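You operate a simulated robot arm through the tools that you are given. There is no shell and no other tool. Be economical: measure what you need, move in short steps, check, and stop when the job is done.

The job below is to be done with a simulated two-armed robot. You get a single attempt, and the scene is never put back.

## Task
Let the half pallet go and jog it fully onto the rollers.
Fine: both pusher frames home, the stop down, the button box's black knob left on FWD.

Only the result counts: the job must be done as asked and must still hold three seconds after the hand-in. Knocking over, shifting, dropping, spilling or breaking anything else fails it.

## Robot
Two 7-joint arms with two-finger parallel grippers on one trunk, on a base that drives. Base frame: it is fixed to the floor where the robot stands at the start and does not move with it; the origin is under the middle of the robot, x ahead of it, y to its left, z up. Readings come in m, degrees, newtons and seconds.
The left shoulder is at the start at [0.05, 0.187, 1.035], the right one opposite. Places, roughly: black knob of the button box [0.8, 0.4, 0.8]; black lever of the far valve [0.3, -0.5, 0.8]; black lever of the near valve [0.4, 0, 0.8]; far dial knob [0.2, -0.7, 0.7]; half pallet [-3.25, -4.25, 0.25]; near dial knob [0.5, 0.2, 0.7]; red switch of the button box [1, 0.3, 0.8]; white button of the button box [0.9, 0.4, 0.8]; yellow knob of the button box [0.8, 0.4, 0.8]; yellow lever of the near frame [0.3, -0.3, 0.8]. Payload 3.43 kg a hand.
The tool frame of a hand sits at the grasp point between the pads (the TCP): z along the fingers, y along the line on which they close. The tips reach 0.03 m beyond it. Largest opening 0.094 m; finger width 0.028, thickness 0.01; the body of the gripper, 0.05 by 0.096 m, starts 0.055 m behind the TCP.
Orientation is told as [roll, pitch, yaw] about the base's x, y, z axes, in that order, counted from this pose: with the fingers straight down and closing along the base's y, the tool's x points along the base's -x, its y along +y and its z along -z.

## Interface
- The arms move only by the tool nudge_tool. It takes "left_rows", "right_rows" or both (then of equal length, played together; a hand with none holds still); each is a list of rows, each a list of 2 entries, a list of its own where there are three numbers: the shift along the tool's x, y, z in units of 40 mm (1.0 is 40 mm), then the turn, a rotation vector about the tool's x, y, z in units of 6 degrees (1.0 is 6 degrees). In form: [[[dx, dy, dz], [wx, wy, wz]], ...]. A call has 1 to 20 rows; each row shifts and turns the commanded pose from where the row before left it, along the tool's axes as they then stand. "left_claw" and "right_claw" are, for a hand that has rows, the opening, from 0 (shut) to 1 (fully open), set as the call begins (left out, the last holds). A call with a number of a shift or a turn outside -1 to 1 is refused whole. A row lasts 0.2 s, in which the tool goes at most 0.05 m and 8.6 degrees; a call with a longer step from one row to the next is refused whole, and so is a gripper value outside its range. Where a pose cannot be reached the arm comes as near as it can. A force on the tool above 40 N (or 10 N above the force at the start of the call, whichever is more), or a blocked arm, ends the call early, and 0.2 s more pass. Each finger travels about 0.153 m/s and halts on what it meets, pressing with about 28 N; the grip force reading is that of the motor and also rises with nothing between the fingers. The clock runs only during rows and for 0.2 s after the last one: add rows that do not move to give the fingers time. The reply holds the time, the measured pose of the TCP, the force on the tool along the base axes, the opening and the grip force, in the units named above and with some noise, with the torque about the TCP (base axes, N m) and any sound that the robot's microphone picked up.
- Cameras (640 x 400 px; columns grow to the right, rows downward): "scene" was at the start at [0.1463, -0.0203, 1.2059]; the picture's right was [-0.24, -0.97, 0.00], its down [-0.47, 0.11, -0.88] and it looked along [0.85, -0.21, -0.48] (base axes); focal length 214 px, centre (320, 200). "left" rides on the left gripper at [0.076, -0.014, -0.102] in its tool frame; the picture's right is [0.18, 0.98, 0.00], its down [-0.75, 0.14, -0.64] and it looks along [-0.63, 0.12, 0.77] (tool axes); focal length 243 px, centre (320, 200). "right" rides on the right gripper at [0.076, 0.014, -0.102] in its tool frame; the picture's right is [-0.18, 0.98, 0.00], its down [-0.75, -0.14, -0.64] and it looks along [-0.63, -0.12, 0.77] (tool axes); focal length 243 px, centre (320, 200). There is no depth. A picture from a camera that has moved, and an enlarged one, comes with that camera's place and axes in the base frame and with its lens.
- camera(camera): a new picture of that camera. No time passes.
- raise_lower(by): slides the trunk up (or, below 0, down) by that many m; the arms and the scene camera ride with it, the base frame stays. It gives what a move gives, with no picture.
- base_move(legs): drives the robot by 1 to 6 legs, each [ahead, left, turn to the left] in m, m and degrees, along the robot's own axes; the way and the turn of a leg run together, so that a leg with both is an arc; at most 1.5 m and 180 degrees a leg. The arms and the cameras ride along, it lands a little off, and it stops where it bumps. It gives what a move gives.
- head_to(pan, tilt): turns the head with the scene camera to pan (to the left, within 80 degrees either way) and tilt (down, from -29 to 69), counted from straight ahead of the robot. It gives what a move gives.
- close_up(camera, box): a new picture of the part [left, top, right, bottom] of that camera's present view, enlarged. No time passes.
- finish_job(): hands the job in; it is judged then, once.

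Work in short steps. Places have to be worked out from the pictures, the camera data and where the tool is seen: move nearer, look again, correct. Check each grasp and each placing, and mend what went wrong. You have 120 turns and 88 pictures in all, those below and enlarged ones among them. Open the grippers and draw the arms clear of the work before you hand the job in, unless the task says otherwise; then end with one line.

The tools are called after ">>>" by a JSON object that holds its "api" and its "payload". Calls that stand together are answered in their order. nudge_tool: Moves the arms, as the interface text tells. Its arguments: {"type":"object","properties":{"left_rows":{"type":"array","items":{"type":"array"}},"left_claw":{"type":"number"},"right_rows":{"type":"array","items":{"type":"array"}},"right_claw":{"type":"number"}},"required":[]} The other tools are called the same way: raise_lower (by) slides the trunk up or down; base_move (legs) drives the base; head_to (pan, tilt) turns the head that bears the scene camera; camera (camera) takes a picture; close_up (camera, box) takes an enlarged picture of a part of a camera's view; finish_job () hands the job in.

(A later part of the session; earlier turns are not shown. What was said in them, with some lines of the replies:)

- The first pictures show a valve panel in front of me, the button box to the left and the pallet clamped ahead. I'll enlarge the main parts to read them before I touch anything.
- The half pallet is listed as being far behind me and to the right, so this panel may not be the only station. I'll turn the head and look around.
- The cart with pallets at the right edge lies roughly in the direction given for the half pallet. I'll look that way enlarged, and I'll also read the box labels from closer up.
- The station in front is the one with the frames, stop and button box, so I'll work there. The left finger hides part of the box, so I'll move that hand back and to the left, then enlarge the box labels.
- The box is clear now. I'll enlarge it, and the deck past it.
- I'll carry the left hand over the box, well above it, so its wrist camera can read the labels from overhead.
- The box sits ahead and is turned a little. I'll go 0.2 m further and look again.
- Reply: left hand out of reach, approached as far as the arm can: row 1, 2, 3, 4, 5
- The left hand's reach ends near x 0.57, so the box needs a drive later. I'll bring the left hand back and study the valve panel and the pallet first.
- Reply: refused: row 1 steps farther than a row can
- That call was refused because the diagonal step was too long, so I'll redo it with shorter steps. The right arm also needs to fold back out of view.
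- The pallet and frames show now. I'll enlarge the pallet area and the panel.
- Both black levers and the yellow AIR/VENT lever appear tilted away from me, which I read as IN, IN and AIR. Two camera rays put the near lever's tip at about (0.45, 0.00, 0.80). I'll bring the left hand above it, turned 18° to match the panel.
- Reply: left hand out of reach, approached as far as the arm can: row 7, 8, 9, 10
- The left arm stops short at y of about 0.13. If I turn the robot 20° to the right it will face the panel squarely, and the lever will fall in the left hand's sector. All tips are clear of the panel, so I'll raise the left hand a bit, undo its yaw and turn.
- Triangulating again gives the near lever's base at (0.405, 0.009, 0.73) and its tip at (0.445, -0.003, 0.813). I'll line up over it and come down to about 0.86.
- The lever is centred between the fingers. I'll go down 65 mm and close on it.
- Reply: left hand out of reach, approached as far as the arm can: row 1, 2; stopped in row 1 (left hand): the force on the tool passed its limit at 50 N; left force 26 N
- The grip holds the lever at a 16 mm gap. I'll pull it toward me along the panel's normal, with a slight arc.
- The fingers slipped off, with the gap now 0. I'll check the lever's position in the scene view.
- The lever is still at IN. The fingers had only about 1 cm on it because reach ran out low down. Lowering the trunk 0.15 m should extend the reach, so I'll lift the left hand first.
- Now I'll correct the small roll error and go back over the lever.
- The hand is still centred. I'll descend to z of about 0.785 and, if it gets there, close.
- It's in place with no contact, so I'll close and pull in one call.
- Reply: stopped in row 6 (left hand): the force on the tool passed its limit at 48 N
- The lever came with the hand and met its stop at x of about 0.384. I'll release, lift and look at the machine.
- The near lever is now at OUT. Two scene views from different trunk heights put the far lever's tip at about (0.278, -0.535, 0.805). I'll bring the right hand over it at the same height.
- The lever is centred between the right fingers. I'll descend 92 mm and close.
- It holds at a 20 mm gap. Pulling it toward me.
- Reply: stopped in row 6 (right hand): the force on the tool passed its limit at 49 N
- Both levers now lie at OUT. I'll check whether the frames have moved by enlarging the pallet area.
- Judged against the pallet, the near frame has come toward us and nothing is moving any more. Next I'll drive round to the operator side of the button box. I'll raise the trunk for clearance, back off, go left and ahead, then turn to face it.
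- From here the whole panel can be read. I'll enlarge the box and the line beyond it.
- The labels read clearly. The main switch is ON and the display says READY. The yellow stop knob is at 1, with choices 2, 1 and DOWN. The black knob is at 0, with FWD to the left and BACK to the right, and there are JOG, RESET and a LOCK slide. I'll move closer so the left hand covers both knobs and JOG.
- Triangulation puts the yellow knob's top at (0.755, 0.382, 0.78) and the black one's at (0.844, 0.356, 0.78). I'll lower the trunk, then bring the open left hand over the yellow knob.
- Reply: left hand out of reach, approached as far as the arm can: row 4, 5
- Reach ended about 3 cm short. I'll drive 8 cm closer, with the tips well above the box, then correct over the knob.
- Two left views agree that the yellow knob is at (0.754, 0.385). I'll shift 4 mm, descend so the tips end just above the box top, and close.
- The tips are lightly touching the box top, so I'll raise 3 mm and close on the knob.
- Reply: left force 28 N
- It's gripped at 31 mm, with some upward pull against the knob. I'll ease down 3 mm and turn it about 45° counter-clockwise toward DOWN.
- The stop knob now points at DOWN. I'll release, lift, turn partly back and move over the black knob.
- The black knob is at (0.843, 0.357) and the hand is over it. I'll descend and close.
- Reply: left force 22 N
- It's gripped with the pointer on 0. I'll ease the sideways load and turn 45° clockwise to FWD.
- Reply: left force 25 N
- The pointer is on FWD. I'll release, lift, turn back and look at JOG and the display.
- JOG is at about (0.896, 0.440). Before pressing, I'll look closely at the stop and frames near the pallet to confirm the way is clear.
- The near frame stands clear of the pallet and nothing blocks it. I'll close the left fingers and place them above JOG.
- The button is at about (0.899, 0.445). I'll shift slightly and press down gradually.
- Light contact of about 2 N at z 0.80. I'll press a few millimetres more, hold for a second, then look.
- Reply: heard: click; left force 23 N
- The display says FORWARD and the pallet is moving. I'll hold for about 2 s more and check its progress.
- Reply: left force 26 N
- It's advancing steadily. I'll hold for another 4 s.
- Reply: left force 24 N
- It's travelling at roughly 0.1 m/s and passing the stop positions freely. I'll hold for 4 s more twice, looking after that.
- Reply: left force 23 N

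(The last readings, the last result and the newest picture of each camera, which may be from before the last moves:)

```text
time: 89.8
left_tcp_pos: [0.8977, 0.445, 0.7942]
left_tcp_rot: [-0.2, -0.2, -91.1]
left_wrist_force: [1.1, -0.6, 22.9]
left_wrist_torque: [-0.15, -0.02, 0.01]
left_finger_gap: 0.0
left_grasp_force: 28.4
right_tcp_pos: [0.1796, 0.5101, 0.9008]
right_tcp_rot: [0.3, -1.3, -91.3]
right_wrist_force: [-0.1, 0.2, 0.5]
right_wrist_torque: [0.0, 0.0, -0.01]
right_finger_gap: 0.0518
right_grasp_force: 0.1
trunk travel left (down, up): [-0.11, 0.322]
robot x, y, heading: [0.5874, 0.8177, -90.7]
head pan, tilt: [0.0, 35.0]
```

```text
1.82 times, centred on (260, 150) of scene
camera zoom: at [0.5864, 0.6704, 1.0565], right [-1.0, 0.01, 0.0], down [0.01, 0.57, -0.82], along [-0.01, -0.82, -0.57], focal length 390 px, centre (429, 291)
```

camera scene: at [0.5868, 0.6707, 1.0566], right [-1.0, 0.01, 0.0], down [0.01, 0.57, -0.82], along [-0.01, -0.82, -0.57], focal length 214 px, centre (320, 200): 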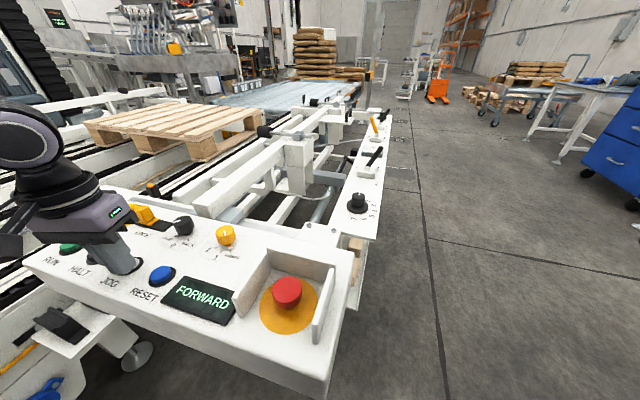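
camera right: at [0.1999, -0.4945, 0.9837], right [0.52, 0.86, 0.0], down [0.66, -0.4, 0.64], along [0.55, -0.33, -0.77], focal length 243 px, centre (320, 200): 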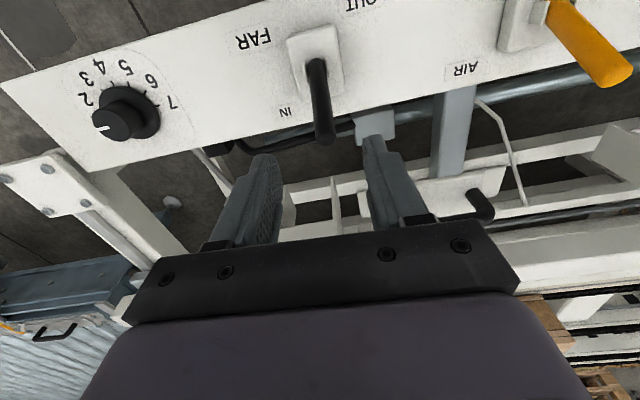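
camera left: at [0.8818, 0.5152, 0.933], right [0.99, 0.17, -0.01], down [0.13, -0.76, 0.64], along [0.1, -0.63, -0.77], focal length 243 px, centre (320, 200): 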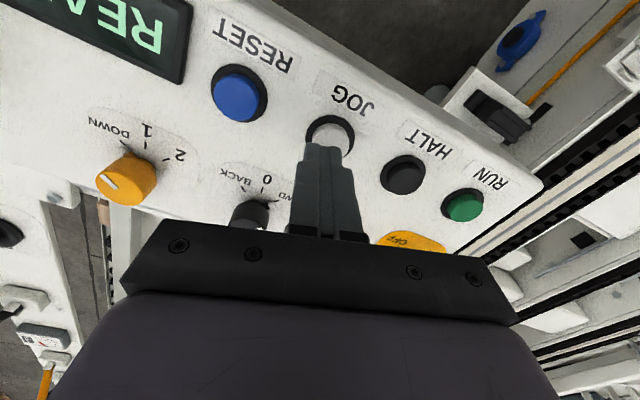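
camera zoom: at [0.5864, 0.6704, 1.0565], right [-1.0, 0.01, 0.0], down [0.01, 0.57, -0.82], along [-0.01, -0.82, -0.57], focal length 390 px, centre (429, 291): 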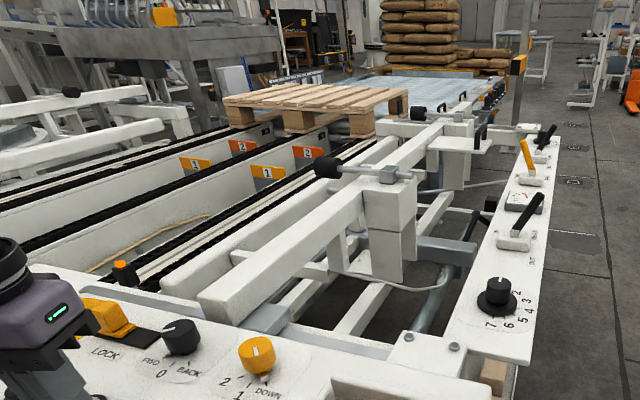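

The leading edge is now over the rollers and still clear of the near frame's bumper. I'll hold for another 4 s.

>>> {"api": "nudge_tool", "payload": {"left_rows": [[[0, 0, 0], [0, 0, 0]], [[0, 0, 0], [0, 0, 0]], [[0, 0, 0], [0, 0, 0]], [[0, 0, 0], [0, 0, 0]], [[0, 0, 0], [0, 0, 0]], [[0, 0, 0], [0, 0, 0]], [[0, 0, 0], [0, 0, 0]], [[0, 0, 0], [0, 0, 0]], [[0, 0, 0], [0, 0, 0]], [[0, 0, 0], [0, 0, 0]], [[0, 0, 0], [0, 0, 0]], [[0, 0, 0], [0, 0, 0]], [[0, 0, 0], [0, 0, 0]], [[0, 0, 0], [0, 0, 0]], [[0, 0, 0], [0, 0, 0]], [[0, 0, 0], [0, 0, 0]], [[0, 0, 0], [0, 0, 0]], [[0, 0, 0], [0, 0, 0]], [[0, 0, 0], [0, 0, 0]]]}}

>>> {"api": "close_up", "payload": {"camera": "scene", "box": [180, 60, 400, 200]}}

```text
time: 93.8
left_tcp_pos: [0.8978, 0.4445, 0.7945]
left_tcp_rot: [-0.3, -0.1, -91.1]
left_wrist_force: [-0.1, 0.5, 22.7]
left_wrist_torque: [-0.16, -0.05, 0.01]
left_finger_gap: 0.0
left_grasp_force: 28.1
right_tcp_pos: [0.18, 0.5092, 0.901]
right_tcp_rot: [0.2, -1.4, -91.2]
right_wrist_force: [0.5, 1.2, 0.2]
right_wrist_torque: [-0.02, -0.01, 0.01]
right_finger_gap: 0.0516
right_grasp_force: 0.1
trunk travel left (down, up): [-0.11, 0.322]
robot x, y, heading: [0.5885, 0.8145, -90.3]
head pan, tilt: [0.0, 35.0]
```

```text
2.86 times, centred on (290, 130) of scene
camera zoom: at [0.5863, 0.6705, 1.0565], right [-1.0, 0.01, 0.0], down [0.01, 0.57, -0.82], along [-0.01, -0.82, -0.57], focal length 613 px, centre (406, 400)
```

zoom: 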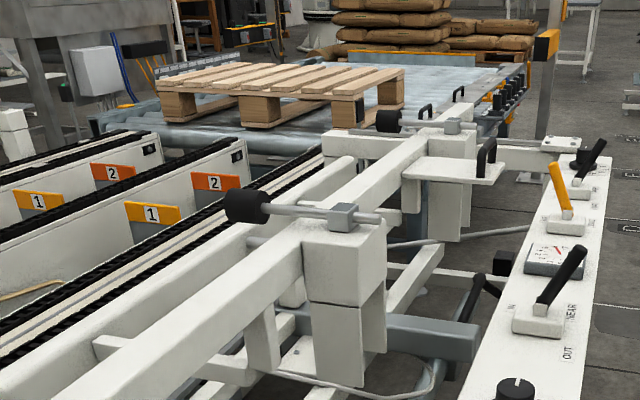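

The pallet looks almost entirely past the roller table's near edge. I'll hold about 1.2 s more for margin and compare.

>>> {"api": "nudge_tool", "payload": {"left_rows": [[[0, 0, 0], [0, 0, 0]], [[0, 0, 0], [0, 0, 0]], [[0, 0, 0], [0, 0, 0]], [[0, 0, 0], [0, 0, 0]], [[0, 0, 0], [0, 0, 0]]]}}

>>> {"api": "close_up", "payload": {"camera": "scene", "box": [180, 60, 400, 200]}}

```text
time: 95.0
left_tcp_pos: [0.8979, 0.446, 0.795]
left_tcp_rot: [-0.2, -0.1, -91.1]
left_wrist_force: [0.0, 1.2, 22.8]
left_wrist_torque: [-0.16, -0.05, 0.0]
left_finger_gap: 0.0
left_grasp_force: 27.9
right_tcp_pos: [0.1787, 0.5097, 0.9003]
right_tcp_rot: [0.3, -1.2, -91.3]
right_wrist_force: [0.4, 0.7, 0.6]
right_wrist_torque: [0.01, 0.03, -0.02]
right_finger_gap: 0.0518
right_grasp_force: 0.1
trunk travel left (down, up): [-0.11, 0.322]
robot x, y, heading: [0.5873, 0.8118, -91.0]
head pan, tilt: [0.0, 35.0]
```

```text
2.86 times, centred on (290, 130) of scene
camera zoom: at [0.5863, 0.6705, 1.0565], right [-1.0, 0.01, 0.0], down [0.01, 0.57, -0.82], along [-0.01, -0.82, -0.57], focal length 613 px, centre (406, 400)
```

zoom: 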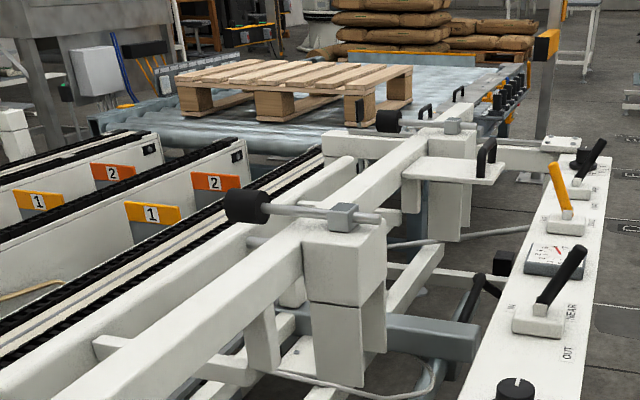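

Bare rollers now show behind the pallet's trailing blocks, so it's fully on. I'll release JOG, lift clear and open the hand.

>>> {"api": "nudge_tool", "payload": {"left_rows": [[[0, 0, -0.8], [0, 0, 0]], [[0, 0, -1], [0, 0, 0]], [[0, 0, -1], [0, 0, 0]], [[1, 0, 0], [0, 0, 0]], [[1, 0, 0], [0, 0, 0]], [[1, 0, 0], [0, 0, 0]]]}}

>>> {"api": "raise_lower", "payload": {"by": 0.2}}

>>> {"api": "camera", "payload": {"camera": "scene"}}

>>> {"api": "close_up", "payload": {"camera": "scene", "box": [160, 60, 400, 210]}}

```text
time: 96.4
left_tcp_pos: [0.9005, 0.5661, 0.9066]
left_tcp_rot: [-0.2, -0.1, -90.9]
left_wrist_force: [0.5, 0.0, 0.5]
left_wrist_torque: [0.03, 0.01, -0.01]
left_finger_gap: 0.0
left_grasp_force: 27.8
right_tcp_pos: [0.1797, 0.5086, 0.9004]
right_tcp_rot: [0.2, -1.1, -91.2]
right_wrist_force: [-0.6, 0.3, -0.4]
right_wrist_torque: [0.03, 0.02, 0.01]
right_finger_gap: 0.0519
right_grasp_force: 0.1
trunk travel left (down, up): [-0.11, 0.322]
robot x, y, heading: [0.5872, 0.8167, -90.6]
head pan, tilt: [0.0, 35.0]
```

```text
time: 98.6
left_tcp_pos: [0.902, 0.5658, 1.1063]
left_tcp_rot: [-0.2, 0.0, -91.0]
left_wrist_force: [0.2, -0.1, 0.0]
left_wrist_torque: [-0.01, 0.01, 0.0]
left_finger_gap: 0.0
left_grasp_force: 28.1
right_tcp_pos: [0.1811, 0.5093, 1.1002]
right_tcp_rot: [0.2, -1.2, -91.2]
right_wrist_force: [-0.6, 0.0, 0.0]
right_wrist_torque: [0.02, -0.03, 0.01]
right_finger_gap: 0.0517
right_grasp_force: 0.0
trunk travel left (down, up): [-0.31, 0.122]
robot x, y, heading: [0.5896, 0.8125, -90.8]
head pan, tilt: [0.0, 35.0]
```

```text
27 pictures are left
camera scene: at [0.5872, 0.6693, 1.2562], right [-1.0, 0.01, 0.0], down [0.01, 0.57, -0.82], along [-0.01, -0.82, -0.57], focal length 214 px, centre (320, 200)
```

scene: 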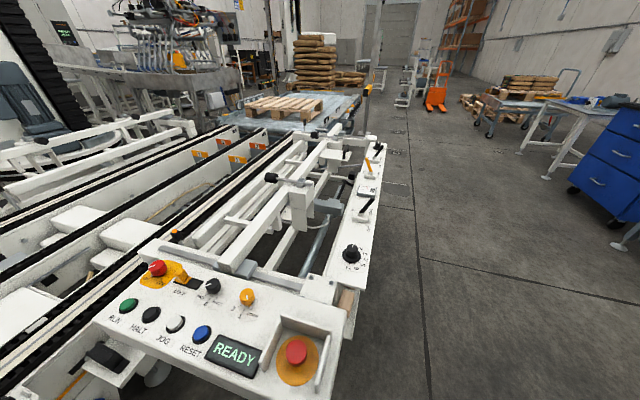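

```text
2.67 times, centred on (280, 135) of scene
camera zoom: at [0.5872, 0.6693, 1.2562], right [-1.0, 0.01, 0.0], down [0.01, 0.57, -0.82], along [-0.01, -0.82, -0.57], focal length 572 px, centre (427, 373)
```

zoom: 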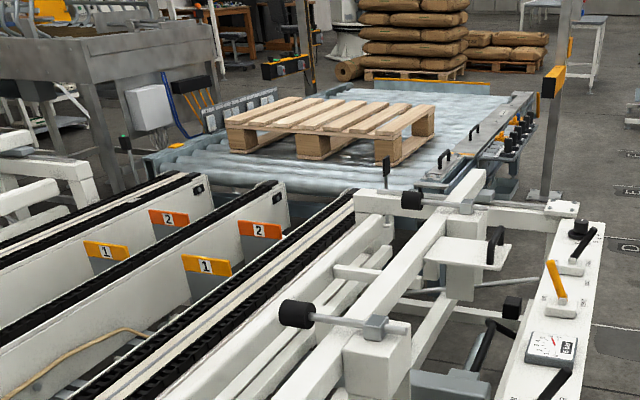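

The pallet sits fully on the rollers with bare rollers behind it, and the display is back to READY. I'll check that the far frame is home too.

>>> {"api": "head_to", "payload": {"pan": 35, "tilt": 25}}

>>> {"api": "camera", "payload": {"camera": "scene"}}

```text
time: 99.6
left_tcp_pos: [0.9014, 0.5663, 1.1067]
left_tcp_rot: [-0.3, 0.0, -91.1]
left_wrist_force: [-0.6, 0.7, -0.1]
left_wrist_torque: [0.01, -0.01, 0.0]
left_finger_gap: 0.0001
left_grasp_force: 27.9
right_tcp_pos: [0.1805, 0.5092, 1.0987]
right_tcp_rot: [0.2, -1.1, -91.2]
right_wrist_force: [0.4, -0.1, -1.1]
right_wrist_torque: [0.02, 0.0, 0.0]
right_finger_gap: 0.0516
right_grasp_force: 0.0
trunk travel left (down, up): [-0.31, 0.122]
robot x, y, heading: [0.5885, 0.8172, -90.5]
head pan, tilt: [35.0, 25.0]
```

```text
25 pictures are left
camera scene: at [0.6402, 0.6812, 1.272], right [-0.83, -0.56, 0.0], down [-0.24, 0.35, -0.91], along [0.51, -0.75, -0.42], focal length 214 px, centre (320, 200)
```

scene: 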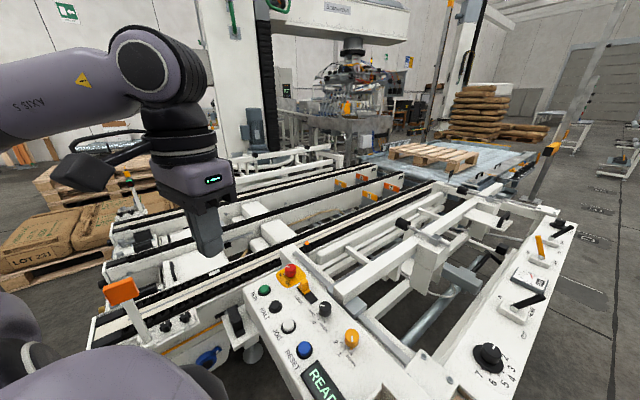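

>>> {"api": "close_up", "payload": {"camera": "scene", "box": [220, 130, 520, 310]}}

```text
2.13 times, centred on (370, 220) of scene
camera zoom: at [0.6402, 0.6812, 1.272], right [-0.83, -0.56, 0.0], down [-0.24, 0.35, -0.91], along [0.51, -0.75, -0.42], focal length 458 px, centre (213, 157)
```

zoom: 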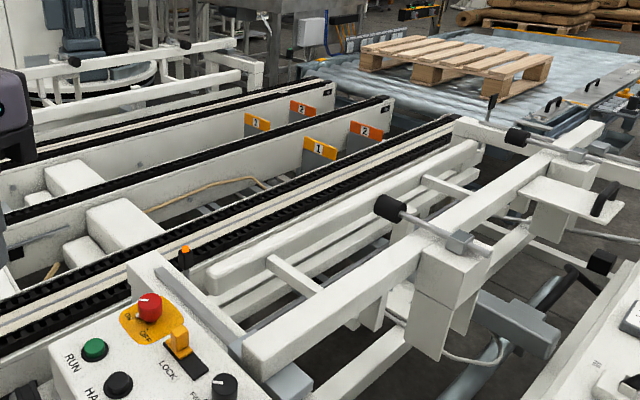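

The far frame stands outside the chains, the stop plates are below the chain line and the stop knob is at DOWN. I'll open the grippers, back off a little and check the knobs once more.

>>> {"api": "nudge_tool", "payload": {"left_rows": [[[0, 0, 0], [0, 0, 0]], [[0, 0, 0], [0, 0, 0]], [[0, 0, 0], [0, 0, 0]]], "right_rows": [[[0, 0, 0], [0, 0, 0]], [[0, 0, 0], [0, 0, 0]], [[0, 0, 0], [0, 0, 0]]], "left_claw": 1, "right_claw": 1}}

>>> {"api": "base_move", "payload": {"legs": [[-0.2, 0, 0]]}}

>>> {"api": "head_to", "payload": {"pan": 10, "tilt": 35}}

>>> {"api": "close_up", "payload": {"camera": "scene", "box": [180, 60, 440, 260]}}

```text
time: 100.4
left_tcp_pos: [0.9019, 0.5656, 1.108]
left_tcp_rot: [-0.3, 0.0, -91.2]
left_wrist_force: [0.1, 0.6, 0.7]
left_wrist_torque: [0.01, 0.01, 0.0]
left_finger_gap: 0.0937
left_grasp_force: 0.1
right_tcp_pos: [0.1804, 0.508, 1.0991]
right_tcp_rot: [0.2, -1.2, -91.2]
right_wrist_force: [-0.3, 0.2, 0.5]
right_wrist_torque: [0.0, 0.0, 0.03]
right_finger_gap: 0.0941
right_grasp_force: 0.1
trunk travel left (down, up): [-0.31, 0.122]
robot x, y, heading: [0.5921, 0.8141, -90.9]
head pan, tilt: [35.0, 25.0]
```

```text
time: 102.0
left_tcp_pos: [0.9044, 0.7655, 1.1072]
left_tcp_rot: [-0.3, 0.0, -91.0]
left_wrist_force: [0.7, 0.6, 0.0]
left_wrist_torque: [-0.01, 0.01, 0.02]
left_finger_gap: 0.0942
left_grasp_force: 0.1
right_tcp_pos: [0.1836, 0.7078, 1.0998]
right_tcp_rot: [0.2, -1.3, -91.1]
right_wrist_force: [0.1, -0.9, 0.3]
right_wrist_torque: [0.02, 0.0, 0.01]
right_finger_gap: 0.094
right_grasp_force: 0.1
trunk travel left (down, up): [-0.31, 0.122]
robot x, y, heading: [0.5916, 1.0119, -90.7]
head pan, tilt: [35.0, 25.0]
```

```text
time: 102.9
left_tcp_pos: [0.9031, 0.7645, 1.1059]
left_tcp_rot: [-0.4, 0.0, -91.0]
left_wrist_force: [0.1, 0.1, -0.4]
left_wrist_torque: [0.03, 0.0, -0.01]
left_finger_gap: 0.0938
left_grasp_force: 0.1
right_tcp_pos: [0.1827, 0.7066, 1.0996]
right_tcp_rot: [0.2, -1.2, -91.0]
right_wrist_force: [0.2, 0.4, -0.7]
right_wrist_torque: [0.01, 0.0, 0.02]
right_finger_gap: 0.094
right_grasp_force: 0.1
trunk travel left (down, up): [-0.31, 0.122]
robot x, y, heading: [0.5902, 1.0116, -90.5]
head pan, tilt: [10.0, 35.0]
```

```text
2.00 times, centred on (310, 160) of scene
camera zoom: at [0.6053, 0.8692, 1.2562], right [-0.99, -0.16, 0.0], down [-0.09, 0.57, -0.82], along [0.13, -0.81, -0.57], focal length 429 px, centre (340, 280)
```

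zoom: 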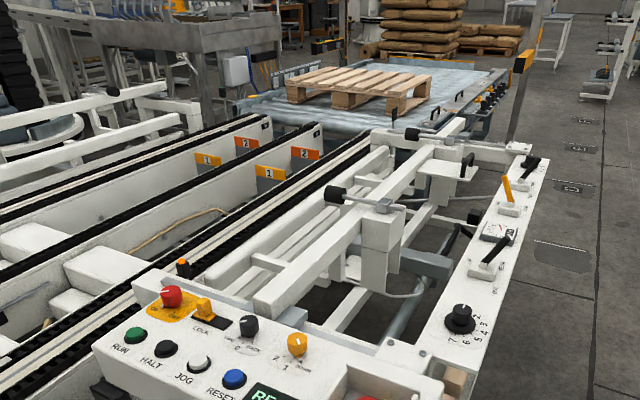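

Everything is in its final state. The pallet is at rest on the rollers, both frames are out of the way, the stop knob is on DOWN and the black knob is on FWD. The hands are open and clear, so I'm handing in.

>>> {"api": "finish_job", "payload": {}}

```text
The job is handed in.
```

The job is handed in: the half pallet was released and jogged fully onto the rollers, both frame levers are at OUT with the frames clear of the chains, the stop knob is on DOWN, and the black knob is on FWD.
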